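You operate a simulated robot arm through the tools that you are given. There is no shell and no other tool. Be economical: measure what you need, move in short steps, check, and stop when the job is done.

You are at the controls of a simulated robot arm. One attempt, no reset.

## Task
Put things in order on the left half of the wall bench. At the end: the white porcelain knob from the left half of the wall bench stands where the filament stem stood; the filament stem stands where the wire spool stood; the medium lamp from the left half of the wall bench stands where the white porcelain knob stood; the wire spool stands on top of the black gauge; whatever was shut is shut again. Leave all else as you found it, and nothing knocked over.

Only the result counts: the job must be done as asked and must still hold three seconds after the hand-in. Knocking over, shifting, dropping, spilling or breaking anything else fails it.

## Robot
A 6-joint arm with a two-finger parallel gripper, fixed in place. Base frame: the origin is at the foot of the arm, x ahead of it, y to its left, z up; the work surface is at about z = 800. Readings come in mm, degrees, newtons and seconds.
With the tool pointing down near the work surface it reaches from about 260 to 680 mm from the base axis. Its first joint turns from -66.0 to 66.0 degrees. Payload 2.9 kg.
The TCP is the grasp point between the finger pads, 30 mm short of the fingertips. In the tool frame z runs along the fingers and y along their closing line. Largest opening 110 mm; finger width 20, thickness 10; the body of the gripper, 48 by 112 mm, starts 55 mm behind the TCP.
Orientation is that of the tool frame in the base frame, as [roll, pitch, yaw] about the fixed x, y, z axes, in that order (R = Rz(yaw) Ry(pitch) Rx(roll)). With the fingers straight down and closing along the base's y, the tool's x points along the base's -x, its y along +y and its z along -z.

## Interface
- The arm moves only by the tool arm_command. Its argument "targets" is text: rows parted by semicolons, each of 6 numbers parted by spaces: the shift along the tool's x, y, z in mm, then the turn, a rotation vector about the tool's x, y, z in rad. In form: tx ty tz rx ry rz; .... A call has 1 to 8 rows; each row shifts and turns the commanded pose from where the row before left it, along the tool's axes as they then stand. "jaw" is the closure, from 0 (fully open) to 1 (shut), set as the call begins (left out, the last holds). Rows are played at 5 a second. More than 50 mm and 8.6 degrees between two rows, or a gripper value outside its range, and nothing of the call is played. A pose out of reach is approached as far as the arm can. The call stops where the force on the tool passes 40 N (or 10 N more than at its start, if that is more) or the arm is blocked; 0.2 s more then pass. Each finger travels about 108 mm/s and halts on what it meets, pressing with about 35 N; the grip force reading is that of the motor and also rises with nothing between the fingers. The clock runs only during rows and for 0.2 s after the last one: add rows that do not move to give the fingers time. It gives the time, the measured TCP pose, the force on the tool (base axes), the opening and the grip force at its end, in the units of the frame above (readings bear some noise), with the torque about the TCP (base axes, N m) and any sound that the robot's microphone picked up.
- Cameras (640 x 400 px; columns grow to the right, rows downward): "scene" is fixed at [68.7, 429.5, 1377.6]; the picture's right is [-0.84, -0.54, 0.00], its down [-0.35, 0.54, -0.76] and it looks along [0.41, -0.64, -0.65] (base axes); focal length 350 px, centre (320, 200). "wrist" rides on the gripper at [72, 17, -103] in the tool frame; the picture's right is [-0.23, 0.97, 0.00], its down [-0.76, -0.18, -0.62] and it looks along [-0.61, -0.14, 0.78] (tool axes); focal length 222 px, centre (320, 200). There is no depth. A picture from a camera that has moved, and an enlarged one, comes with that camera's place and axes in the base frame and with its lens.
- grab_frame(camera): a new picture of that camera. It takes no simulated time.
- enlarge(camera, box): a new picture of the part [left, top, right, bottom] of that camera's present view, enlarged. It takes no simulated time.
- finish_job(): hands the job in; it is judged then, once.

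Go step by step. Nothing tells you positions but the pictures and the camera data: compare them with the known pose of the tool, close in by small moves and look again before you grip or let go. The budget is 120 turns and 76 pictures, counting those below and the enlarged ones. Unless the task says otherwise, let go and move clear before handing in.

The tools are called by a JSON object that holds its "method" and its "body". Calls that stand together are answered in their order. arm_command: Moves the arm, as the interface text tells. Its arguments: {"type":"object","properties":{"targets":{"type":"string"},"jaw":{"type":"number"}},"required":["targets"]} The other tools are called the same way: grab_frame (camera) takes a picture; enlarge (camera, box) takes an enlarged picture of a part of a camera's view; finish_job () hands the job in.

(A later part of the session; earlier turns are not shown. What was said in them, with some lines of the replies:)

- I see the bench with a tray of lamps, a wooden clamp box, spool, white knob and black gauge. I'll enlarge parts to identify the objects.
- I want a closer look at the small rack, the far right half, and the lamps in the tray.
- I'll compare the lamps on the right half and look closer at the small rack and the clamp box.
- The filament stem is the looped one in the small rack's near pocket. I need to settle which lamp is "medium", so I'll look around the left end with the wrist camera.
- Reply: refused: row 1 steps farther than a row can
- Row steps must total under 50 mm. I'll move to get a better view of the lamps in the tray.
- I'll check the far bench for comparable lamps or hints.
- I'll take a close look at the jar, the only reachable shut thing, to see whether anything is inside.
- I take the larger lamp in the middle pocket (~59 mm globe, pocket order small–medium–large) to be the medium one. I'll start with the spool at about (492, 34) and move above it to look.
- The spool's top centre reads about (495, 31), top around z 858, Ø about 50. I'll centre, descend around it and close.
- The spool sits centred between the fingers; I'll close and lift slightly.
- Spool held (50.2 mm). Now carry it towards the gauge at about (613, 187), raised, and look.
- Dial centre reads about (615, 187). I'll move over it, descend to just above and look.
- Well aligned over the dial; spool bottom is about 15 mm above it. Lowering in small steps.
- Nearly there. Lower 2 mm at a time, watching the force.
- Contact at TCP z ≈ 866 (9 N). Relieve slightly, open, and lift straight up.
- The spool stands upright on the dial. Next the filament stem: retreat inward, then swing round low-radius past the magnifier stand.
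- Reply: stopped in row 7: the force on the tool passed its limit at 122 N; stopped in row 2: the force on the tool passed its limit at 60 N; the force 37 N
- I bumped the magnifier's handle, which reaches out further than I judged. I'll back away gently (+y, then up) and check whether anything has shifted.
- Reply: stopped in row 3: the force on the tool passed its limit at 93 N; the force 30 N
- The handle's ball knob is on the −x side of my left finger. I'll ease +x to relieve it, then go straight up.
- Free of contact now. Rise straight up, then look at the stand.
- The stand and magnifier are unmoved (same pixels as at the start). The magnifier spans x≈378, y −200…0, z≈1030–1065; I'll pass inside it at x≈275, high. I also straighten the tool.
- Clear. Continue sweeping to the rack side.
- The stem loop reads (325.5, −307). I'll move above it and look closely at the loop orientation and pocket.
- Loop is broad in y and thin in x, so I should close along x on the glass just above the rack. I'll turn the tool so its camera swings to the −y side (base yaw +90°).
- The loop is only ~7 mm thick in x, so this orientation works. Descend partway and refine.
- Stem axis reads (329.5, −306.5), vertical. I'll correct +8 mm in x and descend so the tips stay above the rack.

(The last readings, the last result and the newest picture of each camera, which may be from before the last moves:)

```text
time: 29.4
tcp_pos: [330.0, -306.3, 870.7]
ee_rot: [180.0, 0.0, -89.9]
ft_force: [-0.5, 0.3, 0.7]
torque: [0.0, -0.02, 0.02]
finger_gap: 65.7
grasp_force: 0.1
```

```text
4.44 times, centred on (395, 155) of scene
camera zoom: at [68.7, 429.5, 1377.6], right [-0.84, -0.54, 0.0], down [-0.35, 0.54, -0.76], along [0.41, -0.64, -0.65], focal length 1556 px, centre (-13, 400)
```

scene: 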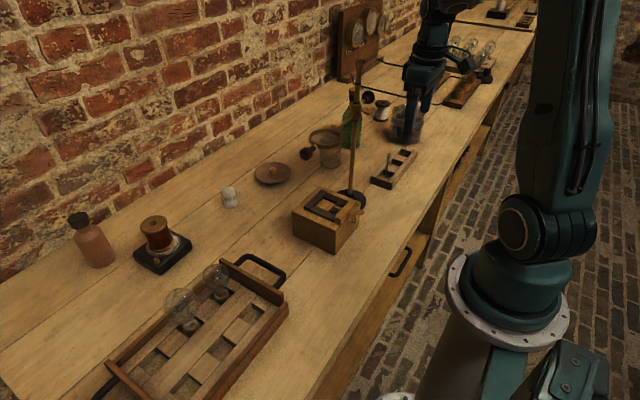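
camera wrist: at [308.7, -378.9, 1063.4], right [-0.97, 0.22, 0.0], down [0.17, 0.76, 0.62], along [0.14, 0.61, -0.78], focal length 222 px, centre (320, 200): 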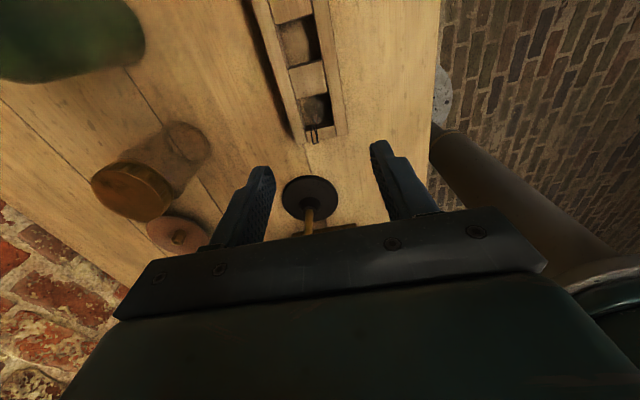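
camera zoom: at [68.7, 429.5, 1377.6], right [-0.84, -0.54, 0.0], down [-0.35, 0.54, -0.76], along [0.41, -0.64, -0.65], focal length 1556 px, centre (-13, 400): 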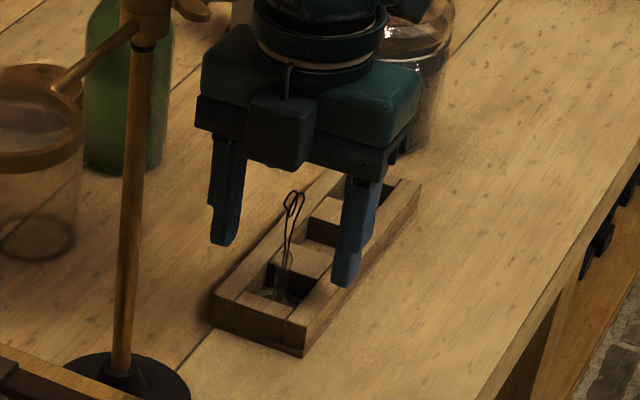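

Good alignment. Descend to tips ~5 mm above the rack and close gradually.

{"method": "arm_command", "body": {"targets": "0 0 7 0 0 0; 0 0 6.5 0 0 0; 0 0 0 0 0 0", "jaw": 0.8}}

{"method": "arm_command", "body": {"targets": "0 0 0 0 0 0; 0 0 0 0 0 0", "jaw": 0.9}}

{"method": "arm_command", "body": {"targets": "0 0 0 0 0 0; 0 0 0 0 0 0", "jaw": 0.94}}

{"method": "enlarge", "body": {"camera": "wrist", "box": [250, 120, 390, 230]}}

```text
time: 30.2
tcp_pos: [330.6, -307.0, 858.1]
ee_rot: [-179.9, 0.0, -89.9]
ft_force: [0.4, 0.2, -0.8]
torque: [0.02, 0.0, 0.0]
finger_gap: 21.8
grasp_force: 0.0
```

```text
time: 30.8
tcp_pos: [331.0, -307.5, 858.1]
ee_rot: [180.0, 0.1, -90.0]
ft_force: [-0.7, 0.3, 0.3]
torque: [-0.02, 0.0, 0.01]
finger_gap: 10.9
grasp_force: 0.2
```

```text
time: 31.4
tcp_pos: [329.9, -307.4, 858.2]
ee_rot: [-179.9, 0.0, -89.8]
ft_force: [-0.5, 0.2, 1.0]
torque: [-0.01, 0.06, -0.01]
finger_gap: 7.8
grasp_force: 14.1
```

```text
3.64 times, centred on (320, 175) of wrist
camera zoom: at [313.2, -378.7, 960.0], right [-0.97, 0.23, 0.0], down [0.18, 0.76, 0.62], along [0.14, 0.61, -0.78], focal length 808 px, centre (320, 291)
```

zoom: 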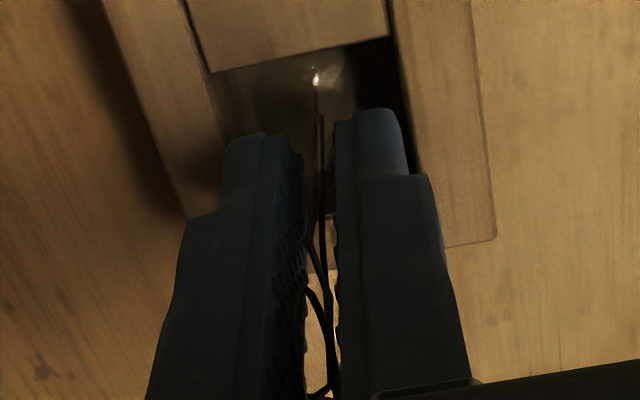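

Gripped at 7.8 mm, 14 N, loop free between the pads. Lift gently and check.

{"method": "arm_command", "body": {"targets": "0 0 -5 0 0 0; 0 0 -20 0 0 0; 0 0 -35 0 0 0; 0 0 -40 0 0 0; 0 0 0 0 0 0"}}

{"method": "enlarge", "body": {"camera": "scene", "box": [350, 80, 440, 200]}}

```text
time: 32.6
tcp_pos: [330.9, -305.1, 958.6]
ee_rot: [180.0, -0.1, -89.9]
ft_force: [-0.5, 0.4, -0.3]
torque: [0.0, 0.0, 0.02]
finger_gap: 8.1
grasp_force: 13.9
```

```text
3.33 times, centred on (395, 140) of scene
camera zoom: at [68.7, 429.5, 1377.6], right [-0.84, -0.54, 0.0], down [-0.35, 0.54, -0.76], along [0.41, -0.64, -0.65], focal length 1167 px, centre (70, 400)
```

zoom: 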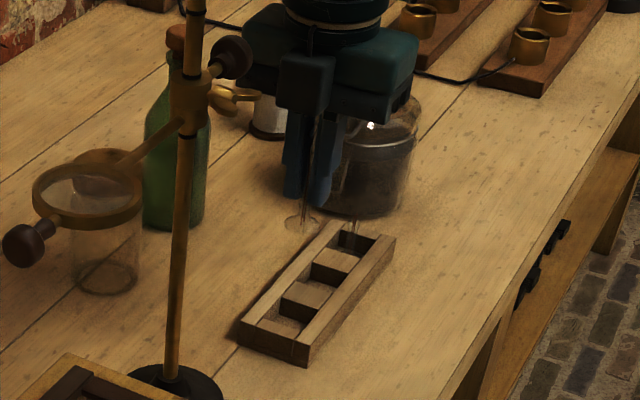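

Stem is held upright with its flare visible. Raise to z≈1170 and swing back past the stand at small radius.

{"method": "arm_command", "body": {"targets": "0 0 -42 0 0 0; 0 0 -42 0 0 0; 0 0 -42 0 0 0; 0 0 -42 0 0 0; 0 0 -42 0 0 0; 0 25 0 0 0 0; 0 25 0 0 0 0; 0 0 0 0 0 0"}}

{"method": "arm_command", "body": {"targets": "-43 0 0 0 0 0; -43 0 0 0 0 0; -43 0 0 0 0 0; -43 0 0 0 0 0; -43 0 0 0 0 0; -43 0 0 0 0 0; -43 0 0 0 0 0; -40 0 0 0 0 0"}}

{"method": "grab_frame", "body": {"camera": "scene"}}

```text
time: 34.4
tcp_pos: [279.6, -307.2, 1168.8]
ee_rot: [-180.0, 0.0, -89.9]
ft_force: [1.3, -0.4, -0.7]
torque: [0.01, 0.0, 0.02]
finger_gap: 8.1
grasp_force: 14.0
```

```text
time: 36.2
tcp_pos: [276.4, 34.1, 1166.5]
ee_rot: [-180.0, -0.1, -89.9]
ft_force: [-0.7, 0.2, -0.7]
torque: [-0.02, -0.03, 0.02]
finger_gap: 7.9
grasp_force: 14.3
```

```text
26 pictures are left
```

scene: 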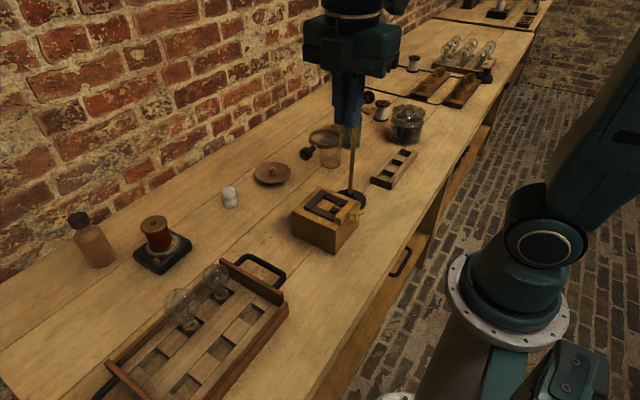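

Passed safely. Now out to (495.5, 31) and descend to ~z 880.

{"method": "arm_command", "body": {"targets": "3 -43.8 0 0 0 0; 0 -43.8 0 0 0 0; 0 -43.8 0 0 0 0; 0 -43.8 0 0 0 0; 0 -43.8 0 0 0 0; 0 0 0 0 0 0"}}

{"method": "arm_command", "body": {"targets": "0 0 41 0 0 0; 0 0 41 0 0 0; 0 0 41 0 0 0; 0 0 41 0 0 0; 0 0 41 0 0 0; 0 0 41 0 0 0; 0 0 35 0 0 0; 0 0 0 0 0 0"}}

{"method": "enlarge", "body": {"camera": "scene", "box": [190, 130, 330, 250]}}

```text
time: 37.6
tcp_pos: [498.7, 28.6, 1167.6]
ee_rot: [-179.9, 0.0, -89.7]
ft_force: [1.1, 0.2, -1.0]
torque: [-0.03, -0.01, -0.02]
finger_gap: 7.7
grasp_force: 13.8
```

```text
time: 39.4
tcp_pos: [497.1, 30.2, 886.1]
ee_rot: [179.9, -0.1, -89.8]
ft_force: [0.0, 0.5, -0.5]
torque: [0.02, 0.0, -0.03]
finger_gap: 7.9
grasp_force: 14.1
```

```text
3.33 times, centred on (260, 190) of scene
camera zoom: at [68.7, 429.5, 1377.6], right [-0.84, -0.54, 0.0], down [-0.35, 0.54, -0.76], along [0.41, -0.64, -0.65], focal length 1167 px, centre (520, 233)
```

zoom: 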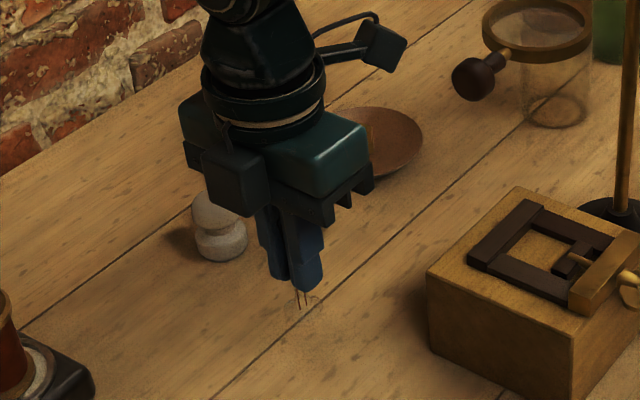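

Stem hangs above the spot. Lower to just above the bench, then step to contact.

{"method": "arm_command", "body": {"targets": "-1 1.5 14 0 0 0; 0 0 10 0 0 0; 0 0 0 0 0 0"}}

{"method": "arm_command", "body": {"targets": "0 0 2 0 0 0; 0 0 0 0 0 0; 0 0 0 0 0 0"}}

{"method": "arm_command", "body": {"targets": "0 0 1.5 0 0 0; 0 0 0 0 0 0; 0 0 0 0 0 0"}}

{"method": "enlarge", "body": {"camera": "scene", "box": [235, 190, 275, 230]}}

```text
time: 40.2
tcp_pos: [497.1, 31.4, 863.1]
ee_rot: [-180.0, 0.0, -89.9]
ft_force: [0.1, -0.5, -0.2]
torque: [0.0, 0.01, -0.01]
finger_gap: 7.7
grasp_force: 13.9
```

```text
time: 41.0
tcp_pos: [497.0, 32.4, 860.3]
ee_rot: [180.0, 0.0, -89.9]
ft_force: [-0.5, 0.1, -0.7]
torque: [0.01, -0.01, 0.0]
finger_gap: 7.7
grasp_force: 14.4
```

```text
time: 41.8
tcp_pos: [497.2, 32.7, 858.2]
ee_rot: [180.0, -0.1, -90.0]
ft_force: [-0.9, -0.1, -0.4]
torque: [0.03, -0.01, 0.0]
finger_gap: 7.8
grasp_force: 13.5
```

```text
10.00 times, centred on (255, 210) of scene
camera zoom: at [68.7, 429.5, 1377.6], right [-0.84, -0.54, 0.0], down [-0.35, 0.54, -0.76], along [0.41, -0.64, -0.65], focal length 3502 px, centre (970, 100)
```

zoom: 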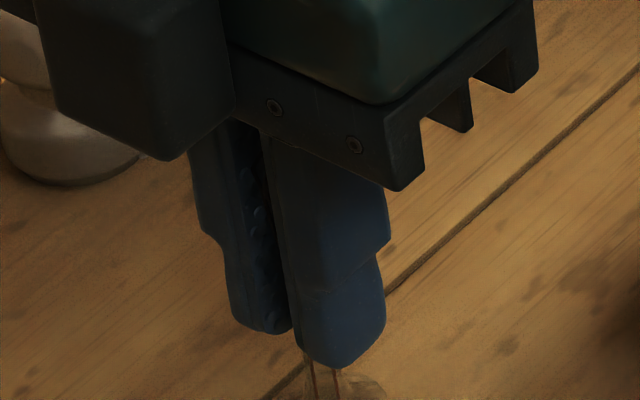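

No contact yet; continue in small steps.

{"method": "arm_command", "body": {"targets": "0 1 1.5 0 0 0; 0 0 0 0 0 0; 0 0 0 0 0 0"}}

{"method": "arm_command", "body": {"targets": "0 0 1.2 0 0 0; 0 0 0 0 0 0; 0 0 0 0 0 0"}}

{"method": "arm_command", "body": {"targets": "0 0 1.2 0 0 0; 0 0 0 0 0 0; 0 0 0 0 0 0"}}

```text
time: 42.6
tcp_pos: [495.3, 32.8, 857.5]
ee_rot: [180.0, 0.0, -89.9]
ft_force: [0.6, 0.3, -0.2]
torque: [0.0, 0.03, 0.01]
finger_gap: 7.8
grasp_force: 13.9
```

```text
time: 43.4
tcp_pos: [496.2, 32.3, 856.7]
ee_rot: [-179.9, 0.0, -89.8]
ft_force: [-3.6, -0.6, 12.9]
torque: [-0.04, 0.2, 0.02]
finger_gap: 7.9
grasp_force: 13.9
```

```text
time: 44.2
tcp_pos: [496.5, 32.5, 855.3]
ee_rot: [-180.0, -0.1, -89.9]
ft_force: [0.0, 0.9, 11.4]
torque: [-0.06, -0.01, 0.0]
finger_gap: 8.0
grasp_force: 14.2
```

Contact at z≈856 (12 N). Ease up a touch, open gently, and rise.

{"method": "arm_command", "body": {"targets": "0 0 -0.6 0 0 0; 0 0 0 0 0 0"}}

{"method": "arm_command", "body": {"targets": "0 0 0 0 0 0; 0 0 0 0 0 0", "jaw": 0.88}}

{"method": "arm_command", "body": {"targets": "0 0 0 0 0 0; 0 0 0 0 0 0; 0 0 0 0 0 0; 0 0 -15 0 0 0; 0 0 -40 0 0 0; 0 0 -45 0 0 0", "jaw": 0.4}}

{"method": "enlarge", "body": {"camera": "scene", "box": [190, 150, 310, 250]}}

{"method": "grab_frame", "body": {"camera": "wrist"}}

```text
time: 44.8
tcp_pos: [495.7, 32.3, 854.8]
ee_rot: [-179.9, -0.1, -89.9]
ft_force: [1.6, 0.2, 2.1]
torque: [0.03, -0.01, 0.0]
finger_gap: 8.0
grasp_force: 13.5
```

```text
time: 45.4
tcp_pos: [496.1, 31.8, 855.5]
ee_rot: [180.0, 0.0, -89.9]
ft_force: [-0.2, -0.5, 0.6]
torque: [-0.04, 0.02, -0.02]
finger_gap: 13.2
grasp_force: 0.1
```

```text
time: 46.8
tcp_pos: [498.0, 32.4, 955.6]
ee_rot: [-179.9, 0.0, -89.9]
ft_force: [-0.9, -0.2, 0.6]
torque: [0.01, 0.0, 0.01]
finger_gap: 66.3
grasp_force: 0.0
```

```text
4.00 times, centred on (250, 200) of scene
camera zoom: at [68.7, 429.5, 1377.6], right [-0.84, -0.54, 0.0], down [-0.35, 0.54, -0.76], along [0.41, -0.64, -0.65], focal length 1401 px, centre (600, 200)
```

zoom: 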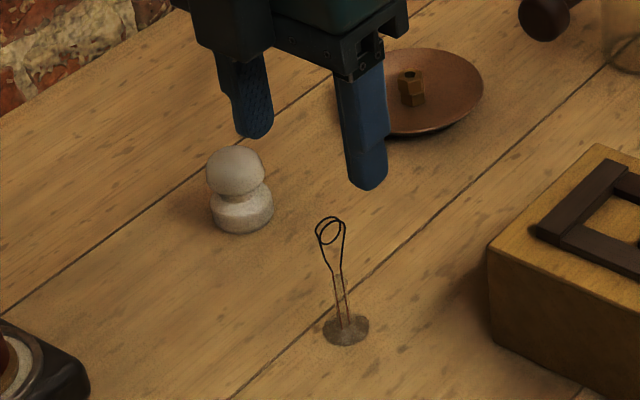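

```text
22 pictures are left
camera wrist: at [481.3, -39.2, 1058.0], right [-0.97, 0.23, 0.0], down [0.18, 0.76, 0.62], along [0.14, 0.61, -0.78], focal length 222 px, centre (320, 200)
```

wrist: 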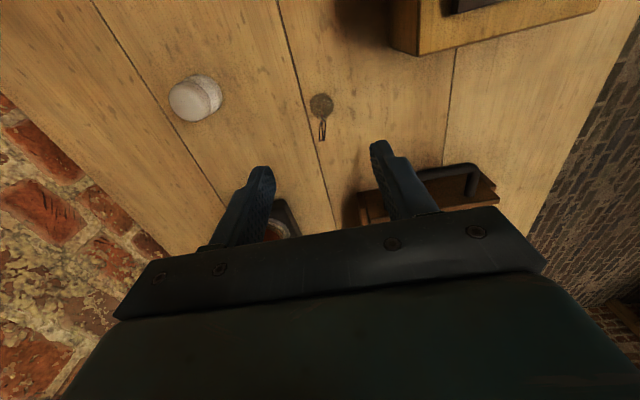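

The stem stands upright at (496, 32), matching the spool's old pixel. Next the porcelain knob at about (614, −10); move over it with more opening.

{"method": "arm_command", "body": {"targets": "14 -39 0 0 0 0; 14 -39 0 0 0 0; 14 -38 20 0 0 0; 0 0 30 0 0 0; 0 0 0 0 0 0", "jaw": 0.3}}

{"method": "grab_frame", "body": {"camera": "wrist"}}

```text
time: 48.0
tcp_pos: [613.7, -10.3, 905.4]
ee_rot: [180.0, 0.1, -89.9]
ft_force: [0.4, 0.3, -0.1]
torque: [0.0, -0.02, -0.03]
finger_gap: 77.2
grasp_force: 0.1
```

```text
21 pictures are left
camera wrist: at [598.2, -82.2, 1008.1], right [-0.97, 0.23, 0.0], down [0.18, 0.76, 0.62], along [0.14, 0.61, -0.78], focal length 222 px, centre (320, 200)
```

wrist: 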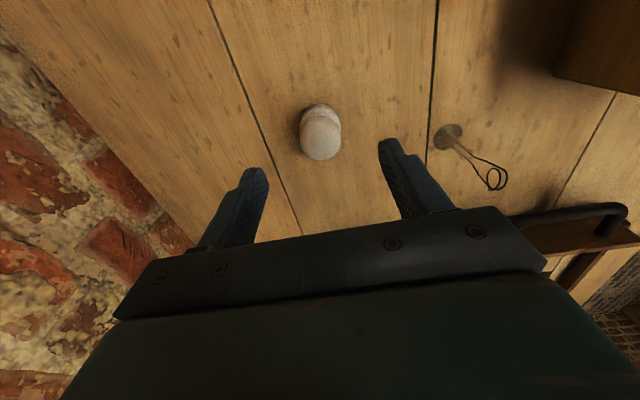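

Knob Ø≈33, centred right under the TCP. Descend so the pads meet the cap only, and grip.

{"method": "arm_command", "body": {"targets": "0 0 27 0 0 0; 0 0 25 0 0 0; 0 0 0 0 0 0"}}

{"method": "arm_command", "body": {"targets": "0 0 0 0 0 0; 0 0 0 0 0 0; 0 0 0 0 0 0", "jaw": 0.78}}

{"method": "enlarge", "body": {"camera": "scene", "box": [200, 160, 260, 220]}}

```text
time: 48.8
tcp_pos: [614.8, -10.0, 854.1]
ee_rot: [-179.8, 0.0, -89.8]
ft_force: [-0.7, 0.4, -0.1]
torque: [0.02, -0.01, 0.04]
finger_gap: 76.9
grasp_force: 0.0
```

```text
time: 49.6
tcp_pos: [613.2, -10.1, 855.2]
ee_rot: [179.9, 0.0, -89.8]
ft_force: [0.2, 0.1, 0.6]
torque: [0.03, 0.0, 0.0]
finger_gap: 33.3
grasp_force: 35.0
```

```text
6.67 times, centred on (230, 190) of scene
camera zoom: at [68.7, 429.5, 1377.6], right [-0.84, -0.54, 0.0], down [-0.35, 0.54, -0.76], along [0.41, -0.64, -0.65], focal length 2335 px, centre (920, 267)
```

zoom: 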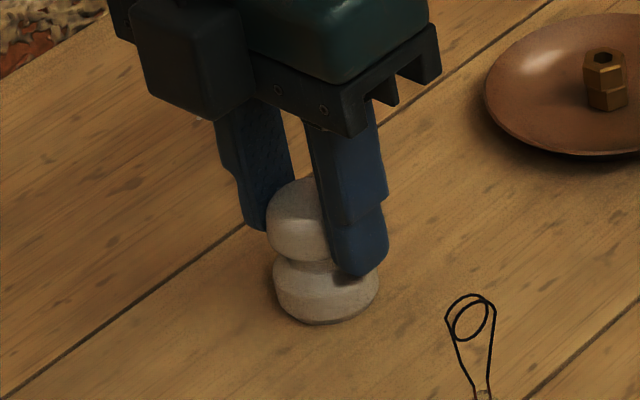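

Knob gripped at 33.3 mm. Lift, go round with +y clearance from the magnifier, and return high past the stand.

{"method": "arm_command", "body": {"targets": "0 0 -10 0 0 0; 0 0 -45 0 0 0; 0 0 -45 0 0 0; 0 0 -40 0 0 0; -36 25 0 0 0 0; -36 25 0 0 0 0; -36 25 0 0 0 0; 0 30 -30 0 0 0"}}

{"method": "arm_command", "body": {"targets": "0 30 -30 0 0 0; 0 30 -30 0 0 0; 0 30 -30 0 0 0; 0 30 -30 0 0 0; 0 30 -30 0 0 0; 0 40 0 0 0 0; 0 40 0 0 0 0; 0 0 0 0 0 0"}}

```text
time: 51.4
tcp_pos: [506.3, 98.7, 1026.8]
ee_rot: [-179.9, 0.0, -89.8]
ft_force: [0.6, 0.8, -0.6]
torque: [0.0, 0.0, 0.0]
finger_gap: 33.7
grasp_force: 35.2
```

```text
time: 53.2
tcp_pos: [277.4, 97.9, 1173.3]
ee_rot: [-180.0, -0.1, -89.9]
ft_force: [-0.1, -0.6, -0.8]
torque: [-0.01, 0.02, 0.01]
finger_gap: 33.5
grasp_force: 35.3
```

Holding well. Sweep to the rack side and come over the pocket.

{"method": "arm_command", "body": {"targets": "45 0 0 0 0 0; 45 0 0 0 0 0; 45 0 0 0 0 0; 45 0 0 0 0 0; 45 0 0 0 0 0; 45 0 0 0 0 0; 45 0 0 0 0 0; 45 0 0 0 0 0"}}

{"method": "arm_command", "body": {"targets": "45 0 0 0 0 0; 0 -26 -0 0 0 0; 0 -26 40 0 0 0; 0 0 45 0 0 0; 0 0 45 0 0 0; 0 0 45 0 0 0; 0 0 40 0 0 0; 0 0 0 0 0 0"}}

{"method": "grab_frame", "body": {"camera": "wrist"}}

{"method": "enlarge", "body": {"camera": "scene", "box": [350, 90, 440, 200]}}

```text
time: 55.0
tcp_pos: [277.8, -261.3, 1172.5]
ee_rot: [179.9, 0.0, -89.9]
ft_force: [-0.6, 0.2, -1.3]
torque: [0.04, 0.01, 0.04]
finger_gap: 33.2
grasp_force: 35.0
```

```text
time: 56.8
tcp_pos: [330.9, -306.9, 957.7]
ee_rot: [-179.8, 0.0, -89.9]
ft_force: [0.0, 0.0, -0.6]
torque: [0.04, 0.02, -0.02]
finger_gap: 33.2
grasp_force: 35.3
```

```text
19 pictures are left
camera wrist: at [312.5, -380.9, 1059.8], right [-0.97, 0.23, 0.0], down [0.18, 0.76, 0.62], along [0.14, 0.61, -0.78], focal length 222 px, centre (320, 200)
```

wrist: 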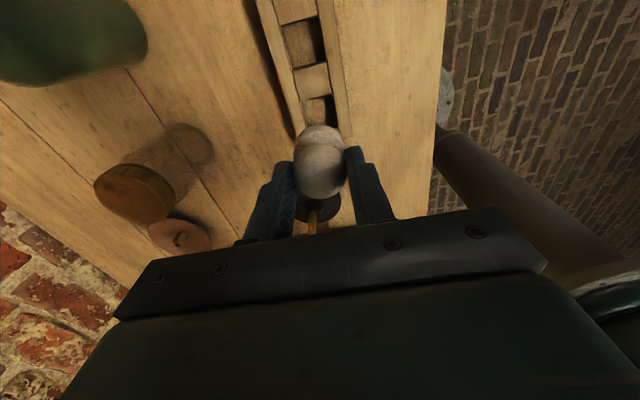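

```text
3.64 times, centred on (395, 145) of scene
camera zoom: at [68.7, 429.4, 1377.6], right [-0.84, -0.54, 0.0], down [-0.35, 0.54, -0.76], along [0.41, -0.64, -0.65], focal length 1273 px, centre (47, 400)
```

zoom: 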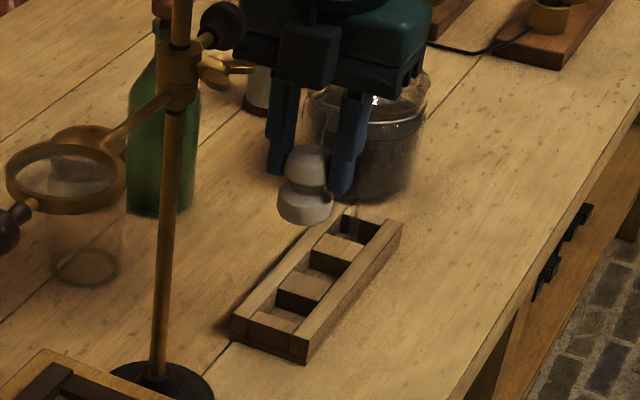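

I need to know whether the knob's base fits the pocket; take a sharp close-up of the held knob and pocket.

{"method": "enlarge", "body": {"camera": "scene", "box": [395, 115, 435, 155]}}

{"method": "enlarge", "body": {"camera": "scene", "box": [360, 145, 430, 195]}}

```text
10.00 times, centred on (415, 135) of scene
camera zoom: at [68.7, 429.4, 1377.6], right [-0.84, -0.54, 0.0], down [-0.35, 0.54, -0.76], along [0.41, -0.64, -0.65], focal length 3502 px, centre (-630, 850)
```

zoom: 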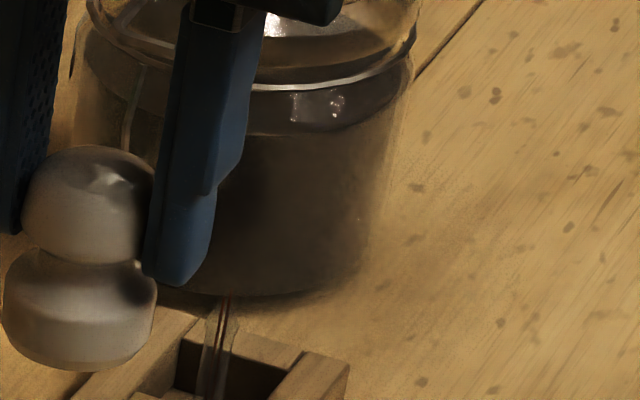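

```text
8.00 times, centred on (395, 170) of scene
camera zoom: at [68.7, 429.4, 1377.6], right [-0.84, -0.54, 0.0], down [-0.35, 0.54, -0.76], along [0.41, -0.64, -0.65], focal length 2802 px, centre (-280, 440)
```

zoom: 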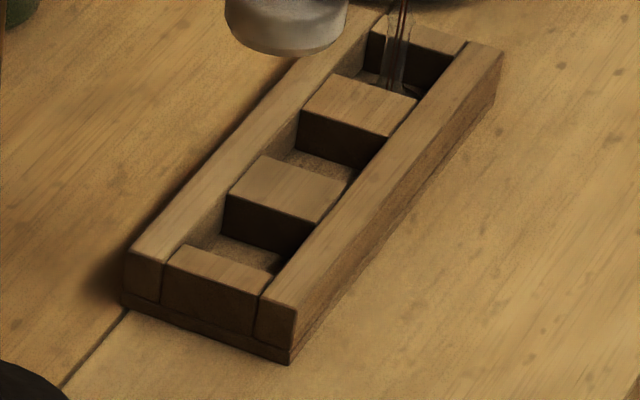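

The knob's foot (~38 mm) is wider than the pocket (~33 mm), so it'll stand on the rim, centred over the stem's spot. Lower toward contact (expected TCP z≈877).

{"method": "arm_command", "body": {"targets": "-1 1.5 30 0 0 0; 0 0 30 0 0 0; 0 0 12 0 0 0; 0 0 0 0 0 0"}}

{"method": "grab_frame", "body": {"camera": "wrist"}}

{"method": "enlarge", "body": {"camera": "scene", "box": [360, 140, 420, 190]}}

```text
time: 57.8
tcp_pos: [328.1, -307.2, 885.0]
ee_rot: [180.0, 0.0, -89.9]
ft_force: [0.6, 0.3, -0.8]
torque: [0.02, -0.02, -0.02]
finger_gap: 33.4
grasp_force: 35.0
```

```text
15 pictures are left
camera wrist: at [311.0, -378.9, 987.5], right [-0.97, 0.23, 0.0], down [0.18, 0.76, 0.62], along [0.14, 0.61, -0.78], focal length 222 px, centre (320, 200)
```

wrist: 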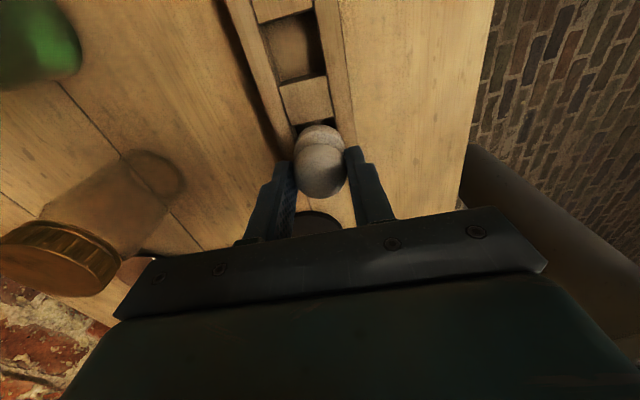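

```text
8.00 times, centred on (390, 165) of scene
camera zoom: at [68.7, 429.4, 1377.6], right [-0.84, -0.54, 0.0], down [-0.35, 0.54, -0.76], along [0.41, -0.64, -0.65], focal length 2802 px, centre (-240, 480)
```

zoom: 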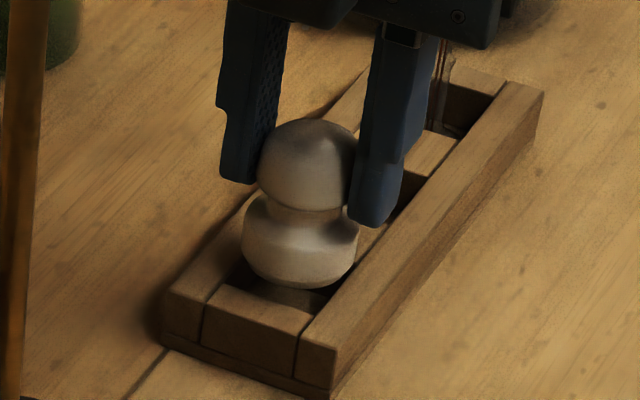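

The foot is chamfered below, so it should seat itself in the pocket mouth. Step down to contact.

{"method": "arm_command", "body": {"targets": "0 -1 3 0 0 0; 0 0 2 0 0 0; 0 0 0 0 0 0"}}

{"method": "arm_command", "body": {"targets": "0 0 2 0 0 0; 0 0 0 0 0 0; 0 0 0 0 0 0"}}

{"method": "arm_command", "body": {"targets": "0 0 1.5 0 0 0; 0 0 0 0 0 0; 0 0 0 0 0 0"}}

```text
time: 58.6
tcp_pos: [328.7, -306.1, 880.4]
ee_rot: [-180.0, 0.0, -89.9]
ft_force: [-0.5, -0.2, -1.7]
torque: [-0.01, 0.0, 0.03]
finger_gap: 33.7
grasp_force: 35.0
```

```text
time: 59.4
tcp_pos: [329.5, -306.7, 879.3]
ee_rot: [-180.0, 0.1, -89.9]
ft_force: [0.5, 0.2, -0.2]
torque: [0.01, 0.02, 0.02]
finger_gap: 33.6
grasp_force: 35.3
```

```text
time: 60.2
tcp_pos: [329.8, -306.8, 878.7]
ee_rot: [-180.0, -0.1, -89.9]
ft_force: [-1.9, 0.9, 7.8]
torque: [0.03, 0.23, 0.01]
finger_gap: 33.2
grasp_force: 35.2
```

First contact at z≈878.5. Press a hair more to see whether it seats.

{"method": "arm_command", "body": {"targets": "0 0 0.8 0 0 0; 0 0 0 0 0 0; 0 0 0 0 0 0"}}

{"method": "arm_command", "body": {"targets": "0 0 0.8 0 0 0; 0 0 0 0 0 0; 0 0 0 0 0 0"}}

{"method": "enlarge", "body": {"camera": "scene", "box": [365, 145, 415, 185]}}

```text
time: 61.0
tcp_pos: [329.0, -306.2, 877.8]
ee_rot: [-179.8, 0.0, -89.9]
ft_force: [-0.4, 0.3, 18.6]
torque: [0.16, 0.19, -0.01]
finger_gap: 33.1
grasp_force: 35.2
```

```text
time: 61.8
tcp_pos: [330.6, -306.5, 878.7]
ee_rot: [-179.8, -0.1, -89.9]
ft_force: [-0.7, 1.2, 30.0]
torque: [0.28, -0.03, 0.04]
finger_gap: 33.6
grasp_force: 35.3
```

```text
10.00 times, centred on (390, 165) of scene
camera zoom: at [68.4, 429.7, 1377.5], right [-0.84, -0.54, 0.0], down [-0.35, 0.54, -0.76], along [0.41, -0.64, -0.64], focal length 3502 px, centre (-380, 550)
```

zoom: 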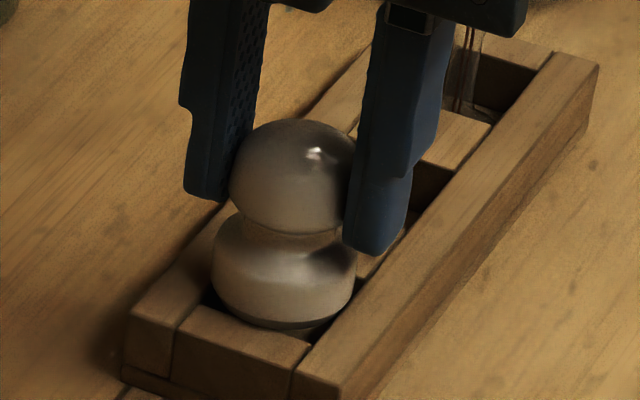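

Force rises with the contact on the +y side (end block). Lift a little, shift 2.5 mm towards −y, and try seating again.

{"method": "arm_command", "body": {"targets": "0 0 -4 0 0 0; 2.5 0 0 0 0 0; 0 0 2 0 0 0; 0 0 0 0 0 0; 0 0 0 0 0 0"}}

{"method": "arm_command", "body": {"targets": "0 0 1.5 0 0 0; 0 0 0 0 0 0; 0 0 0 0 0 0"}}

{"method": "arm_command", "body": {"targets": "0 0 1 0 0 0; 0 0 0 0 0 0; 0 0 0 0 0 0"}}

```text
time: 63.0
tcp_pos: [329.3, -308.6, 878.4]
ee_rot: [-180.0, 0.1, -89.9]
ft_force: [-0.2, -0.1, -0.7]
torque: [-0.04, -0.01, -0.03]
finger_gap: 33.4
grasp_force: 34.7
```

```text
time: 63.8
tcp_pos: [329.5, -308.5, 877.8]
ee_rot: [-179.9, 0.0, -89.9]
ft_force: [-0.4, 1.6, 11.6]
torque: [0.01, 0.12, -0.01]
finger_gap: 33.7
grasp_force: 35.0
```

```text
time: 64.6
tcp_pos: [329.7, -307.7, 877.2]
ee_rot: [-179.9, -0.1, -89.9]
ft_force: [-3.4, 5.1, 30.5]
torque: [0.05, 0.08, 0.01]
finger_gap: 33.8
grasp_force: 34.8
```

Contact is now balanced (centred within ~1 mm on the rim). Relieve the force, release and rise.

{"method": "arm_command", "body": {"targets": "-0.7 0 -1.2 0 0 0; 0 0 0 0 0 0; 0 0 0 0 0 0"}}

{"method": "arm_command", "body": {"targets": "0 0 0 0 0 0; 0 0 0 0 0 0; 0 0 0 0 0 0", "jaw": 0.6}}

{"method": "arm_command", "body": {"targets": "0 0 -20 0 0 0; 0 0 -40 0 0 0; 0 0 -45 0 0 0; 0 0 0 0 0 0; 0 0 0 0 0 0", "jaw": 0.4}}

{"method": "enlarge", "body": {"camera": "scene", "box": [360, 140, 420, 190]}}

{"method": "enlarge", "body": {"camera": "wrist", "box": [240, 50, 400, 180]}}

```text
time: 65.4
tcp_pos: [329.9, -308.3, 877.1]
ee_rot: [180.0, 0.0, -89.9]
ft_force: [0.9, -2.6, 7.1]
torque: [-0.12, 0.0, -0.01]
finger_gap: 33.1
grasp_force: 35.2
```

```text
time: 66.2
tcp_pos: [329.5, -307.5, 878.2]
ee_rot: [-180.0, -0.2, -89.9]
ft_force: [-0.1, -0.7, 0.3]
torque: [-0.01, 0.02, 0.0]
finger_gap: 44.2
grasp_force: 0.0
```

```text
time: 67.4
tcp_pos: [328.9, -306.7, 982.8]
ee_rot: [180.0, 0.0, -89.9]
ft_force: [0.0, 0.1, 0.3]
torque: [0.04, -0.01, 0.01]
finger_gap: 65.9
grasp_force: 0.1
```

```text
8.00 times, centred on (390, 165) of scene
camera zoom: at [68.7, 429.5, 1377.6], right [-0.84, -0.54, 0.0], down [-0.35, 0.54, -0.76], along [0.41, -0.64, -0.65], focal length 2802 px, centre (-240, 480)
```

zoom: 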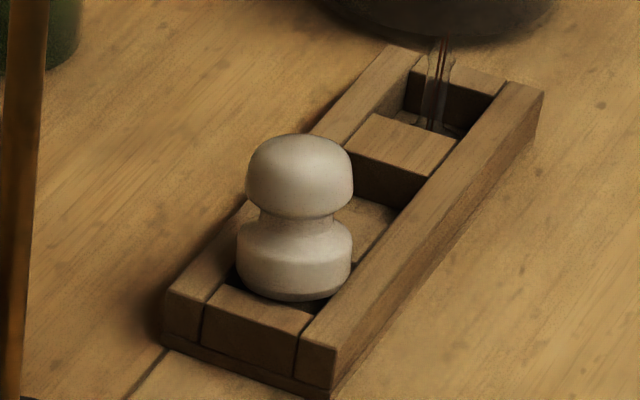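

```text
3.08 times, centred on (320, 115) of wrist
camera zoom: at [311.7, -379.0, 1085.3], right [-0.97, 0.23, 0.0], down [0.18, 0.76, 0.62], along [0.14, 0.61, -0.78], focal length 684 px, centre (320, 462)
```

zoom: 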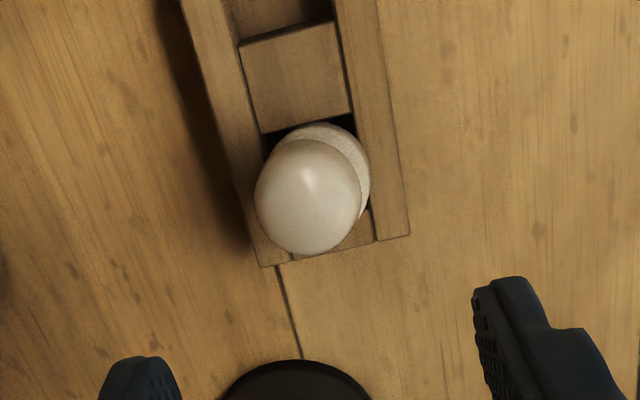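

The knob stands in place but seems to lean a few degrees toward +x. I'll re-grip it to straighten and reseat.

{"method": "arm_command", "body": {"targets": "0 0 40 0 0 0; 0 0 40 0 0 0; 0 0 24 0 0 0; 0 0 0 0 0 0"}}

{"method": "arm_command", "body": {"targets": "0 0 0 0 0 0; 0 0 0 0 0 0; 0 0 0 0 0 0", "jaw": 0.75}}

{"method": "enlarge", "body": {"camera": "scene", "box": [360, 140, 420, 190]}}

```text
time: 68.4
tcp_pos: [328.7, -306.7, 877.4]
ee_rot: [-180.0, 0.0, -89.8]
ft_force: [-0.4, 0.3, -0.2]
torque: [0.02, 0.01, 0.0]
finger_gap: 65.9
grasp_force: 0.0
```

```text
time: 69.2
tcp_pos: [329.7, -307.3, 877.3]
ee_rot: [-180.0, 0.0, -89.9]
ft_force: [-0.1, 0.5, 0.5]
torque: [0.01, -0.03, 0.01]
finger_gap: 33.3
grasp_force: 34.7
```

```text
8.00 times, centred on (390, 165) of scene
camera zoom: at [68.7, 429.5, 1377.6], right [-0.84, -0.54, 0.0], down [-0.35, 0.54, -0.76], along [0.41, -0.64, -0.65], focal length 2802 px, centre (-240, 480)
```

zoom: 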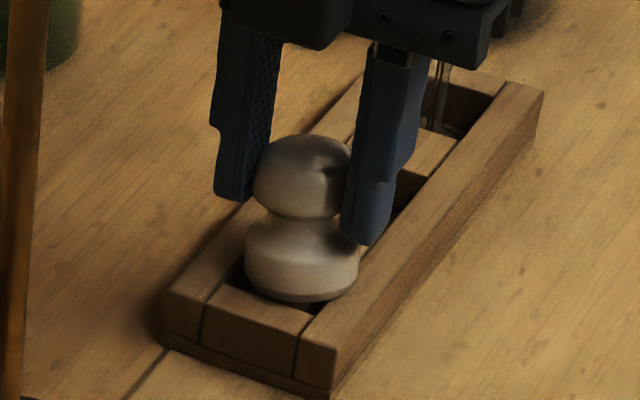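

Re-gripped: it slid back about 2 mm. Press lightly to sit flat, then release slowly.

{"method": "arm_command", "body": {"targets": "0 0 0.8 0 0 0; 0 0 0 0 0 0; 0 0 0 0 0 0"}}

{"method": "arm_command", "body": {"targets": "0 0 -0.6 0 0 0; 0 0 0 0 0 0; 0 0 0 0 0 0", "jaw": 0.66}}

{"method": "arm_command", "body": {"targets": "0 0 0 0 0 0; 0 0 0 0 0 0; 0 0 -20 0 0 0; 0 0 -40 0 0 0; 0 0 -45 0 0 0; 0 0 0 0 0 0", "jaw": 0.4}}

{"method": "enlarge", "body": {"camera": "scene", "box": [360, 140, 420, 190]}}

```text
time: 70.0
tcp_pos: [330.2, -306.9, 876.6]
ee_rot: [-179.9, 0.0, -89.9]
ft_force: [-1.6, 2.5, 12.5]
torque: [-0.04, 0.24, -0.01]
finger_gap: 33.5
grasp_force: 35.0
```

```text
time: 70.8
tcp_pos: [331.1, -308.0, 878.0]
ee_rot: [180.0, -0.1, -89.9]
ft_force: [-0.4, -0.6, 0.7]
torque: [0.0, 0.02, 0.0]
finger_gap: 37.4
grasp_force: 0.0
```

```text
time: 72.2
tcp_pos: [328.6, -306.1, 984.8]
ee_rot: [180.0, 0.1, -89.9]
ft_force: [0.0, -0.9, 0.2]
torque: [0.01, -0.02, 0.02]
finger_gap: 65.8
grasp_force: 0.0
```

```text
8.00 times, centred on (390, 165) of scene
camera zoom: at [68.7, 429.5, 1377.6], right [-0.84, -0.54, 0.0], down [-0.35, 0.54, -0.76], along [0.41, -0.64, -0.65], focal length 2802 px, centre (-240, 480)
```

zoom: 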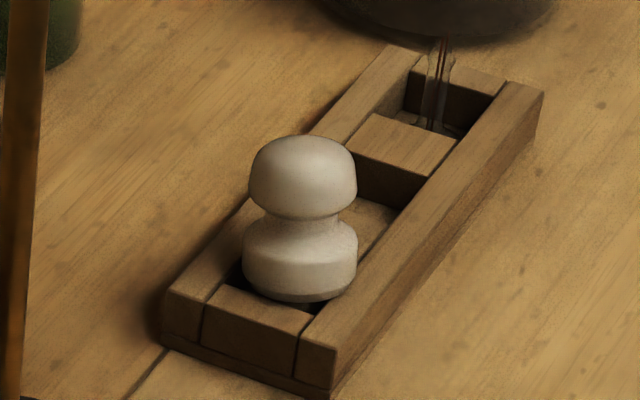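

The knob now stands upright, centred over the stem's old spot. Next, the medium lamp: retreat high and swing back to the tray.

{"method": "arm_command", "body": {"targets": "0 0 -46 0 0 0; 0 0 -46 0 0 0; 0 0 -46 0 0 0; 0 0 -46 0 0 0; 0 25 0 0 0 0; 0 25 0 0 0 0; -45 0 0 0 0 0; -45 0 0 0 0 0", "jaw": 0.2}}

{"method": "arm_command", "body": {"targets": "-48 0 0 0 0 0; -48 0 0 0 0 0; -48 0 0 0 0 0; -48 0 0 0 0 0; -48 0 0 0 0 0; -48 0 0 0 0 0; -48 0 0 0 0 0; -48 0 0 0 0 0"}}

{"method": "arm_command", "body": {"targets": "-38 -30 0 0 0 0; -38 -30 0 0 0 0; -38 -30 0 0 0 0; 0 -33 30 0 0 0; 0 -33 30 0 0 0; 0 0 45 0 0 0; 0 0 45 0 0 0; 0 0 0 0 0 0"}}

{"method": "grab_frame", "body": {"camera": "wrist"}}

```text
time: 74.0
tcp_pos: [281.8, -216.6, 1166.9]
ee_rot: [-179.9, 0.0, -89.8]
ft_force: [0.5, 0.5, 0.4]
torque: [-0.04, 0.03, -0.02]
finger_gap: 88.0
grasp_force: 0.1
```

```text
time: 75.8
tcp_pos: [277.9, 162.6, 1166.5]
ee_rot: [179.9, 0.0, -89.8]
ft_force: [-0.2, 0.4, 0.4]
torque: [-0.03, -0.02, -0.02]
finger_gap: 87.7
grasp_force: 0.1
```

```text
time: 77.6
tcp_pos: [436.0, 282.0, 1014.3]
ee_rot: [179.9, 0.0, -89.9]
ft_force: [-0.8, -0.3, -0.4]
torque: [0.01, -0.01, -0.03]
finger_gap: 87.9
grasp_force: 0.0
```

```text
8 pictures are left
camera wrist: at [418.9, 209.9, 1117.0], right [-0.97, 0.22, 0.0], down [0.18, 0.76, 0.62], along [0.14, 0.61, -0.78], focal length 222 px, centre (320, 200)
```

wrist: 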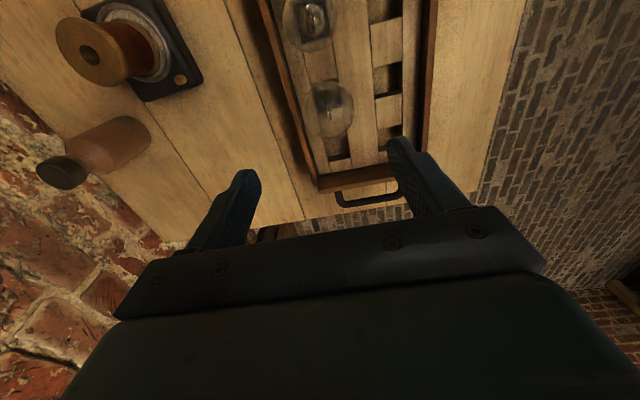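

Descend a bit and take one sharp close-up for precise centring.

{"method": "arm_command", "body": {"targets": "-3 7 35 0 0 0; 0 0 33 0 0 0; 0 0 0 0 0 0"}}

{"method": "enlarge", "body": {"camera": "wrist", "box": [220, 50, 420, 200]}}

```text
time: 78.4
tcp_pos: [427.2, 283.2, 948.4]
ee_rot: [179.9, 0.1, -89.9]
ft_force: [0.8, -0.3, 0.1]
torque: [-0.03, -0.01, 0.0]
finger_gap: 88.0
grasp_force: 0.1
```

```text
2.67 times, centred on (320, 125) of wrist
camera zoom: at [409.8, 211.5, 1049.2], right [-0.97, 0.22, 0.0], down [0.18, 0.76, 0.62], along [0.14, 0.61, -0.78], focal length 592 px, centre (320, 400)
```

zoom: 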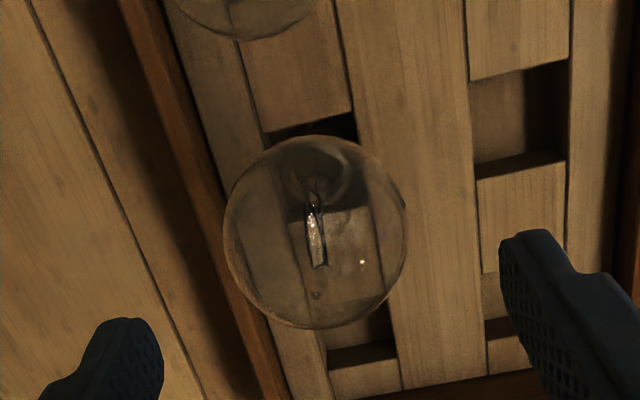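

Globe centre (427.6, 283.4, 874), Ø≈57, directly under the TCP. Descend to grip at the equator and close gently.

{"method": "arm_command", "body": {"targets": "0 0 35 0 0 0; 0 0 32 0 0 0; 0 0 0 0 0 0"}}

{"method": "arm_command", "body": {"targets": "0 0 0 0 0 0; 0 0 0 0 0 0; 0 0 0 0 0 0", "jaw": 0.46}}

{"method": "arm_command", "body": {"targets": "0 0 0 0 0 0; 0 0 0 0 0 0", "jaw": 0.49}}

```text
time: 79.2
tcp_pos: [429.0, 283.8, 882.4]
ee_rot: [-179.9, 0.1, -89.9]
ft_force: [0.0, 0.9, -0.4]
torque: [0.06, 0.0, 0.01]
finger_gap: 88.1
grasp_force: 0.1
```

```text
time: 80.0
tcp_pos: [428.8, 283.2, 882.6]
ee_rot: [180.0, 0.0, -90.0]
ft_force: [0.2, 0.2, 0.6]
torque: [-0.02, 0.02, 0.01]
finger_gap: 59.3
grasp_force: 0.1
```

```text
time: 80.6
tcp_pos: [428.3, 283.0, 882.0]
ee_rot: [-180.0, 0.0, -89.9]
ft_force: [-1.1, 0.3, -0.3]
torque: [0.03, -0.03, 0.01]
finger_gap: 56.0
grasp_force: 0.1
```

No contact yet at 56 mm; close a little further in steps.

{"method": "arm_command", "body": {"targets": "0 0 0 0 0 0; 0 0 0 0 0 0", "jaw": 0.51}}

{"method": "arm_command", "body": {"targets": "0 0 0 0 0 0; 0 0 0 0 0 0", "jaw": 0.53}}

```text
time: 81.2
tcp_pos: [428.4, 282.1, 882.7]
ee_rot: [179.9, 0.1, -90.0]
ft_force: [-0.1, -0.4, -0.8]
torque: [-0.01, 0.02, 0.04]
finger_gap: 53.7
grasp_force: 0.1
```

```text
time: 81.8
tcp_pos: [428.6, 284.1, 882.0]
ee_rot: [179.9, 0.0, -89.9]
ft_force: [0.3, -0.3, 0.4]
torque: [0.02, -0.05, -0.01]
finger_gap: 52.5
grasp_force: 19.9
```

Gripped: globe 52.5 mm, 20 N. Lift straight out of the pocket and check hold.

{"method": "arm_command", "body": {"targets": "0 0 -8 0 0 0; 0 0 -15 0 0 0; 0 0 -30 0 0 0; 0 0 -40 0 0 0; 0 0 -35 0 0 0; 0 0 0 0 0 0"}}

{"method": "arm_command", "body": {"targets": "36.6 -23.2 0 0 0 0; 36.6 -23.2 0 0 0 0; 36.6 -23.2 0 0 0 0; 36.6 -23.2 0 0 0 0; 36.6 -23.2 0 0 0 0; 36.6 -23.2 0 0 0 0; 36.6 -23.2 0 0 0 0; 36.6 -23.2 0 0 0 0"}}

{"method": "grab_frame", "body": {"camera": "scene"}}

```text
time: 83.2
tcp_pos: [426.8, 282.8, 1011.5]
ee_rot: [180.0, 0.0, -89.9]
ft_force: [-0.4, 0.4, -0.7]
torque: [0.03, -0.02, -0.01]
finger_gap: 52.6
grasp_force: 9.8
```

```text
time: 85.0
tcp_pos: [614.4, -9.2, 1009.5]
ee_rot: [-180.0, 0.1, -89.8]
ft_force: [-0.2, 0.2, -1.3]
torque: [0.02, -0.01, 0.03]
finger_gap: 53.1
grasp_force: 10.0
```

```text
6 pictures are left
```

scene: 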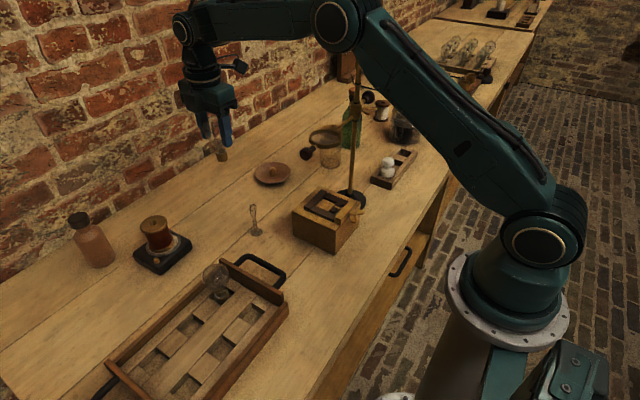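

Lamp held upright; its foot is ~76 mm below the TCP. Descend close to the bench.

{"method": "arm_command", "body": {"targets": "1 0 40 0 0 0; 0 0 40 0 0 0; 0 0 34 0 0 0; 0 0 0 0 0 0"}}

{"method": "enlarge", "body": {"camera": "scene", "box": [190, 150, 270, 220]}}

```text
time: 86.0
tcp_pos: [612.5, -12.2, 895.8]
ee_rot: [-179.9, -0.1, -89.9]
ft_force: [0.9, -0.1, -0.8]
torque: [0.02, 0.0, -0.03]
finger_gap: 53.0
grasp_force: 9.8
```

```text
5.71 times, centred on (230, 185) of scene
camera zoom: at [68.7, 429.5, 1377.6], right [-0.84, -0.54, 0.0], down [-0.35, 0.54, -0.76], along [0.41, -0.64, -0.65], focal length 2001 px, centre (834, 286)
```

zoom: 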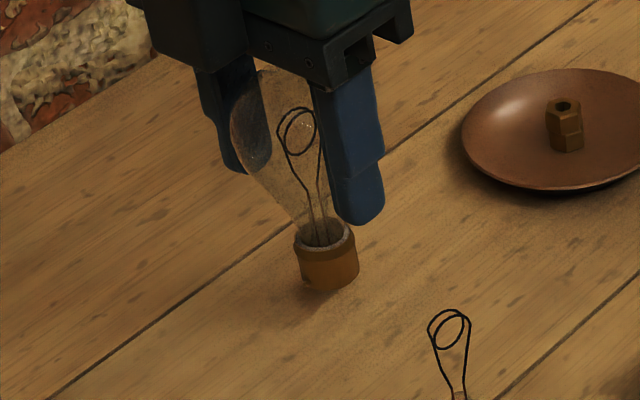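

Flat brass foot, hanging plumb. The knob's original foot was slightly to +x/+y of here, so I shift (2.5, 2) mm and step down.

{"method": "arm_command", "body": {"targets": "-2 -2.5 8 0 0 0; 0 0 4 0 0 0; 0 0 0 0 0 0; 0 0 0 0 0 0"}}

{"method": "arm_command", "body": {"targets": "0 0 2 0 0 0; 0 0 0 0 0 0; 0 0 0 0 0 0"}}

{"method": "arm_command", "body": {"targets": "0 0 2 0 0 0; 0 0 0 0 0 0; 0 0 0 0 0 0"}}

{"method": "arm_command", "body": {"targets": "0 0 1.5 0 0 0; 0 0 0 0 0 0; 0 0 0 0 0 0"}}

```text
time: 87.0
tcp_pos: [615.3, -9.4, 883.5]
ee_rot: [-180.0, 0.0, -89.8]
ft_force: [0.4, 0.2, -0.9]
torque: [-0.01, 0.01, 0.0]
finger_gap: 52.7
grasp_force: 9.6
```

```text
time: 87.8
tcp_pos: [615.2, -8.8, 882.1]
ee_rot: [179.9, -0.1, -90.0]
ft_force: [1.1, -0.4, -1.5]
torque: [0.01, -0.05, 0.01]
finger_gap: 52.9
grasp_force: 9.4
```

```text
time: 88.6
tcp_pos: [615.0, -9.7, 879.8]
ee_rot: [-179.9, 0.0, -89.9]
ft_force: [-0.3, -0.2, -0.5]
torque: [0.05, 0.0, 0.0]
finger_gap: 52.7
grasp_force: 9.9
```

```text
time: 89.4
tcp_pos: [615.8, -8.7, 878.6]
ee_rot: [180.0, 0.0, -89.9]
ft_force: [0.1, 0.3, -0.4]
torque: [0.03, 0.02, -0.01]
finger_gap: 52.7
grasp_force: 9.1
```

Still in the air; keep stepping.

{"method": "arm_command", "body": {"targets": "0 0 1.5 0 0 0; 0 0 0 0 0 0; 0 0 0 0 0 0"}}

{"method": "arm_command", "body": {"targets": "0 0 1.5 0 0 0; 0 0 0 0 0 0; 0 0 0 0 0 0"}}

{"method": "arm_command", "body": {"targets": "0 0 1.2 0 0 0; 0 0 0 0 0 0; 0 0 0 0 0 0"}}

```text
time: 90.2
tcp_pos: [614.2, -8.6, 876.3]
ee_rot: [-180.0, 0.0, -89.9]
ft_force: [1.1, 0.3, -0.6]
torque: [-0.01, 0.01, 0.05]
finger_gap: 52.8
grasp_force: 10.1
```

```text
time: 91.0
tcp_pos: [615.3, -8.5, 875.4]
ee_rot: [179.9, 0.0, -89.9]
ft_force: [0.3, 0.4, 1.2]
torque: [-0.04, -0.04, -0.01]
finger_gap: 52.4
grasp_force: 19.8
```

```text
time: 91.8
tcp_pos: [616.0, -9.4, 874.1]
ee_rot: [180.0, 0.0, -89.9]
ft_force: [0.1, -0.1, 0.6]
torque: [0.02, -0.06, 0.02]
finger_gap: 52.9
grasp_force: 0.7
```

The grip reading changed, suggesting the lamp has touched down; check with a picture before opening.

{"method": "enlarge", "body": {"camera": "scene", "box": [190, 150, 270, 220]}}

```text
5.71 times, centred on (230, 185) of scene
camera zoom: at [68.7, 429.5, 1377.6], right [-0.84, -0.54, 0.0], down [-0.35, 0.54, -0.76], along [0.41, -0.64, -0.65], focal length 2001 px, centre (834, 286)
```

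zoom: 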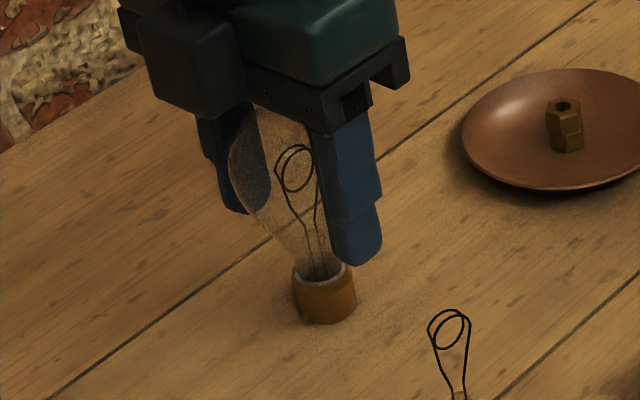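

Its foot is on the bench at the knob's old spot. Open gently in steps, then rise.

{"method": "arm_command", "body": {"targets": "0 0 0 0 0 0; 0 0 0 0 0 0; 0 0 0 0 0 0", "jaw": 0.49}}

{"method": "arm_command", "body": {"targets": "0 0 0 0 0 0; 0 0 0 0 0 0; 0 0 0 0 0 0; 0 0 0 0 0 0", "jaw": 0.2}}

{"method": "arm_command", "body": {"targets": "0 0 -30 0 0 0; 0 0 -45 0 0 0; 0 0 -45 0 0 0; 0 0 -40 0 0 0; 0 0 0 0 0 0"}}

{"method": "grab_frame", "body": {"camera": "scene"}}

```text
time: 92.6
tcp_pos: [615.6, -8.6, 874.9]
ee_rot: [180.0, 0.0, -89.8]
ft_force: [-0.1, 0.1, -0.5]
torque: [0.0, -0.01, -0.01]
finger_gap: 56.5
grasp_force: 0.0
```

```text
time: 93.6
tcp_pos: [616.8, -9.2, 874.7]
ee_rot: [-179.9, 0.0, -90.0]
ft_force: [0.2, -0.5, 0.8]
torque: [-0.01, 0.05, 0.01]
finger_gap: 87.6
grasp_force: 0.0
```

```text
time: 94.8
tcp_pos: [614.1, -8.4, 1034.6]
ee_rot: [-180.0, 0.0, -90.0]
ft_force: [-0.3, -0.4, -0.5]
torque: [0.01, 0.02, -0.03]
finger_gap: 88.0
grasp_force: 0.2
```

```text
3 pictures are left
```

scene: 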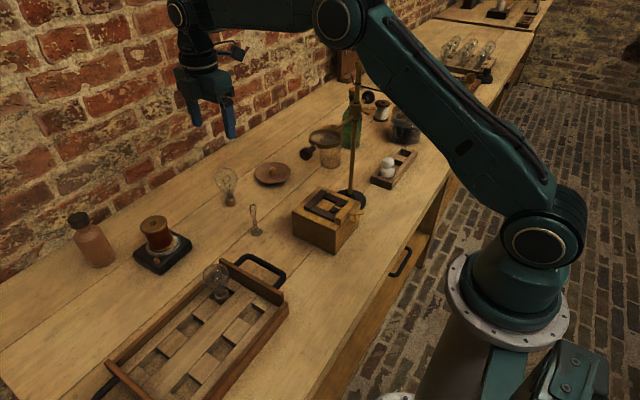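

All objects stand where intended and the stand and magnifier look unchanged. One last close-up to confirm they are steady.

{"method": "enlarge", "body": {"camera": "scene", "box": [120, 120, 430, 310]}}

```text
2.06 times, centred on (275, 215) of scene
camera zoom: at [68.7, 429.5, 1377.6], right [-0.84, -0.54, 0.0], down [-0.35, 0.54, -0.76], along [0.41, -0.64, -0.65], focal length 723 px, centre (413, 169)
```

zoom: 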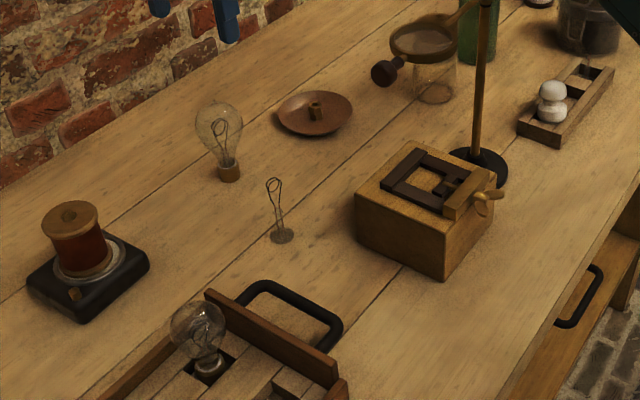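

Everything is in place and steady, and the arm is clear, so I'm handing in.

{"method": "finish_job", "body": {}}

```text
The job is handed in.
```

I handed in the job with all four items moved and standing, but two points could count against it: which lamp is "medium" was my guess, and I bumped the magnifier on the way.

- **Wire spool:** it stands on the dial of the black gauge.
- **Filament stem:** it stands upright where the spool was.
- **White porcelain knob:** it stands over the stem's old pocket in the small rack. Its foot is about 38 mm wide and the pocket about 33 mm, so it rests on the rim instead of going down into the pocket.
- **Medium lamp:** I took it to be the larger of the two lamps in the tray (about 53 mm across, in the middle pocket). It stands where the knob was. Nothing in the scene confirmed that this is the one called medium.
- **Magnifier:** I hit its handle hard three times while swinging past and getting clear of it (up to 122 N). In the pictures afterwards, it and its stand showed no visible shift.
- **Shut things:** I opened nothing. I did not check the drawers.
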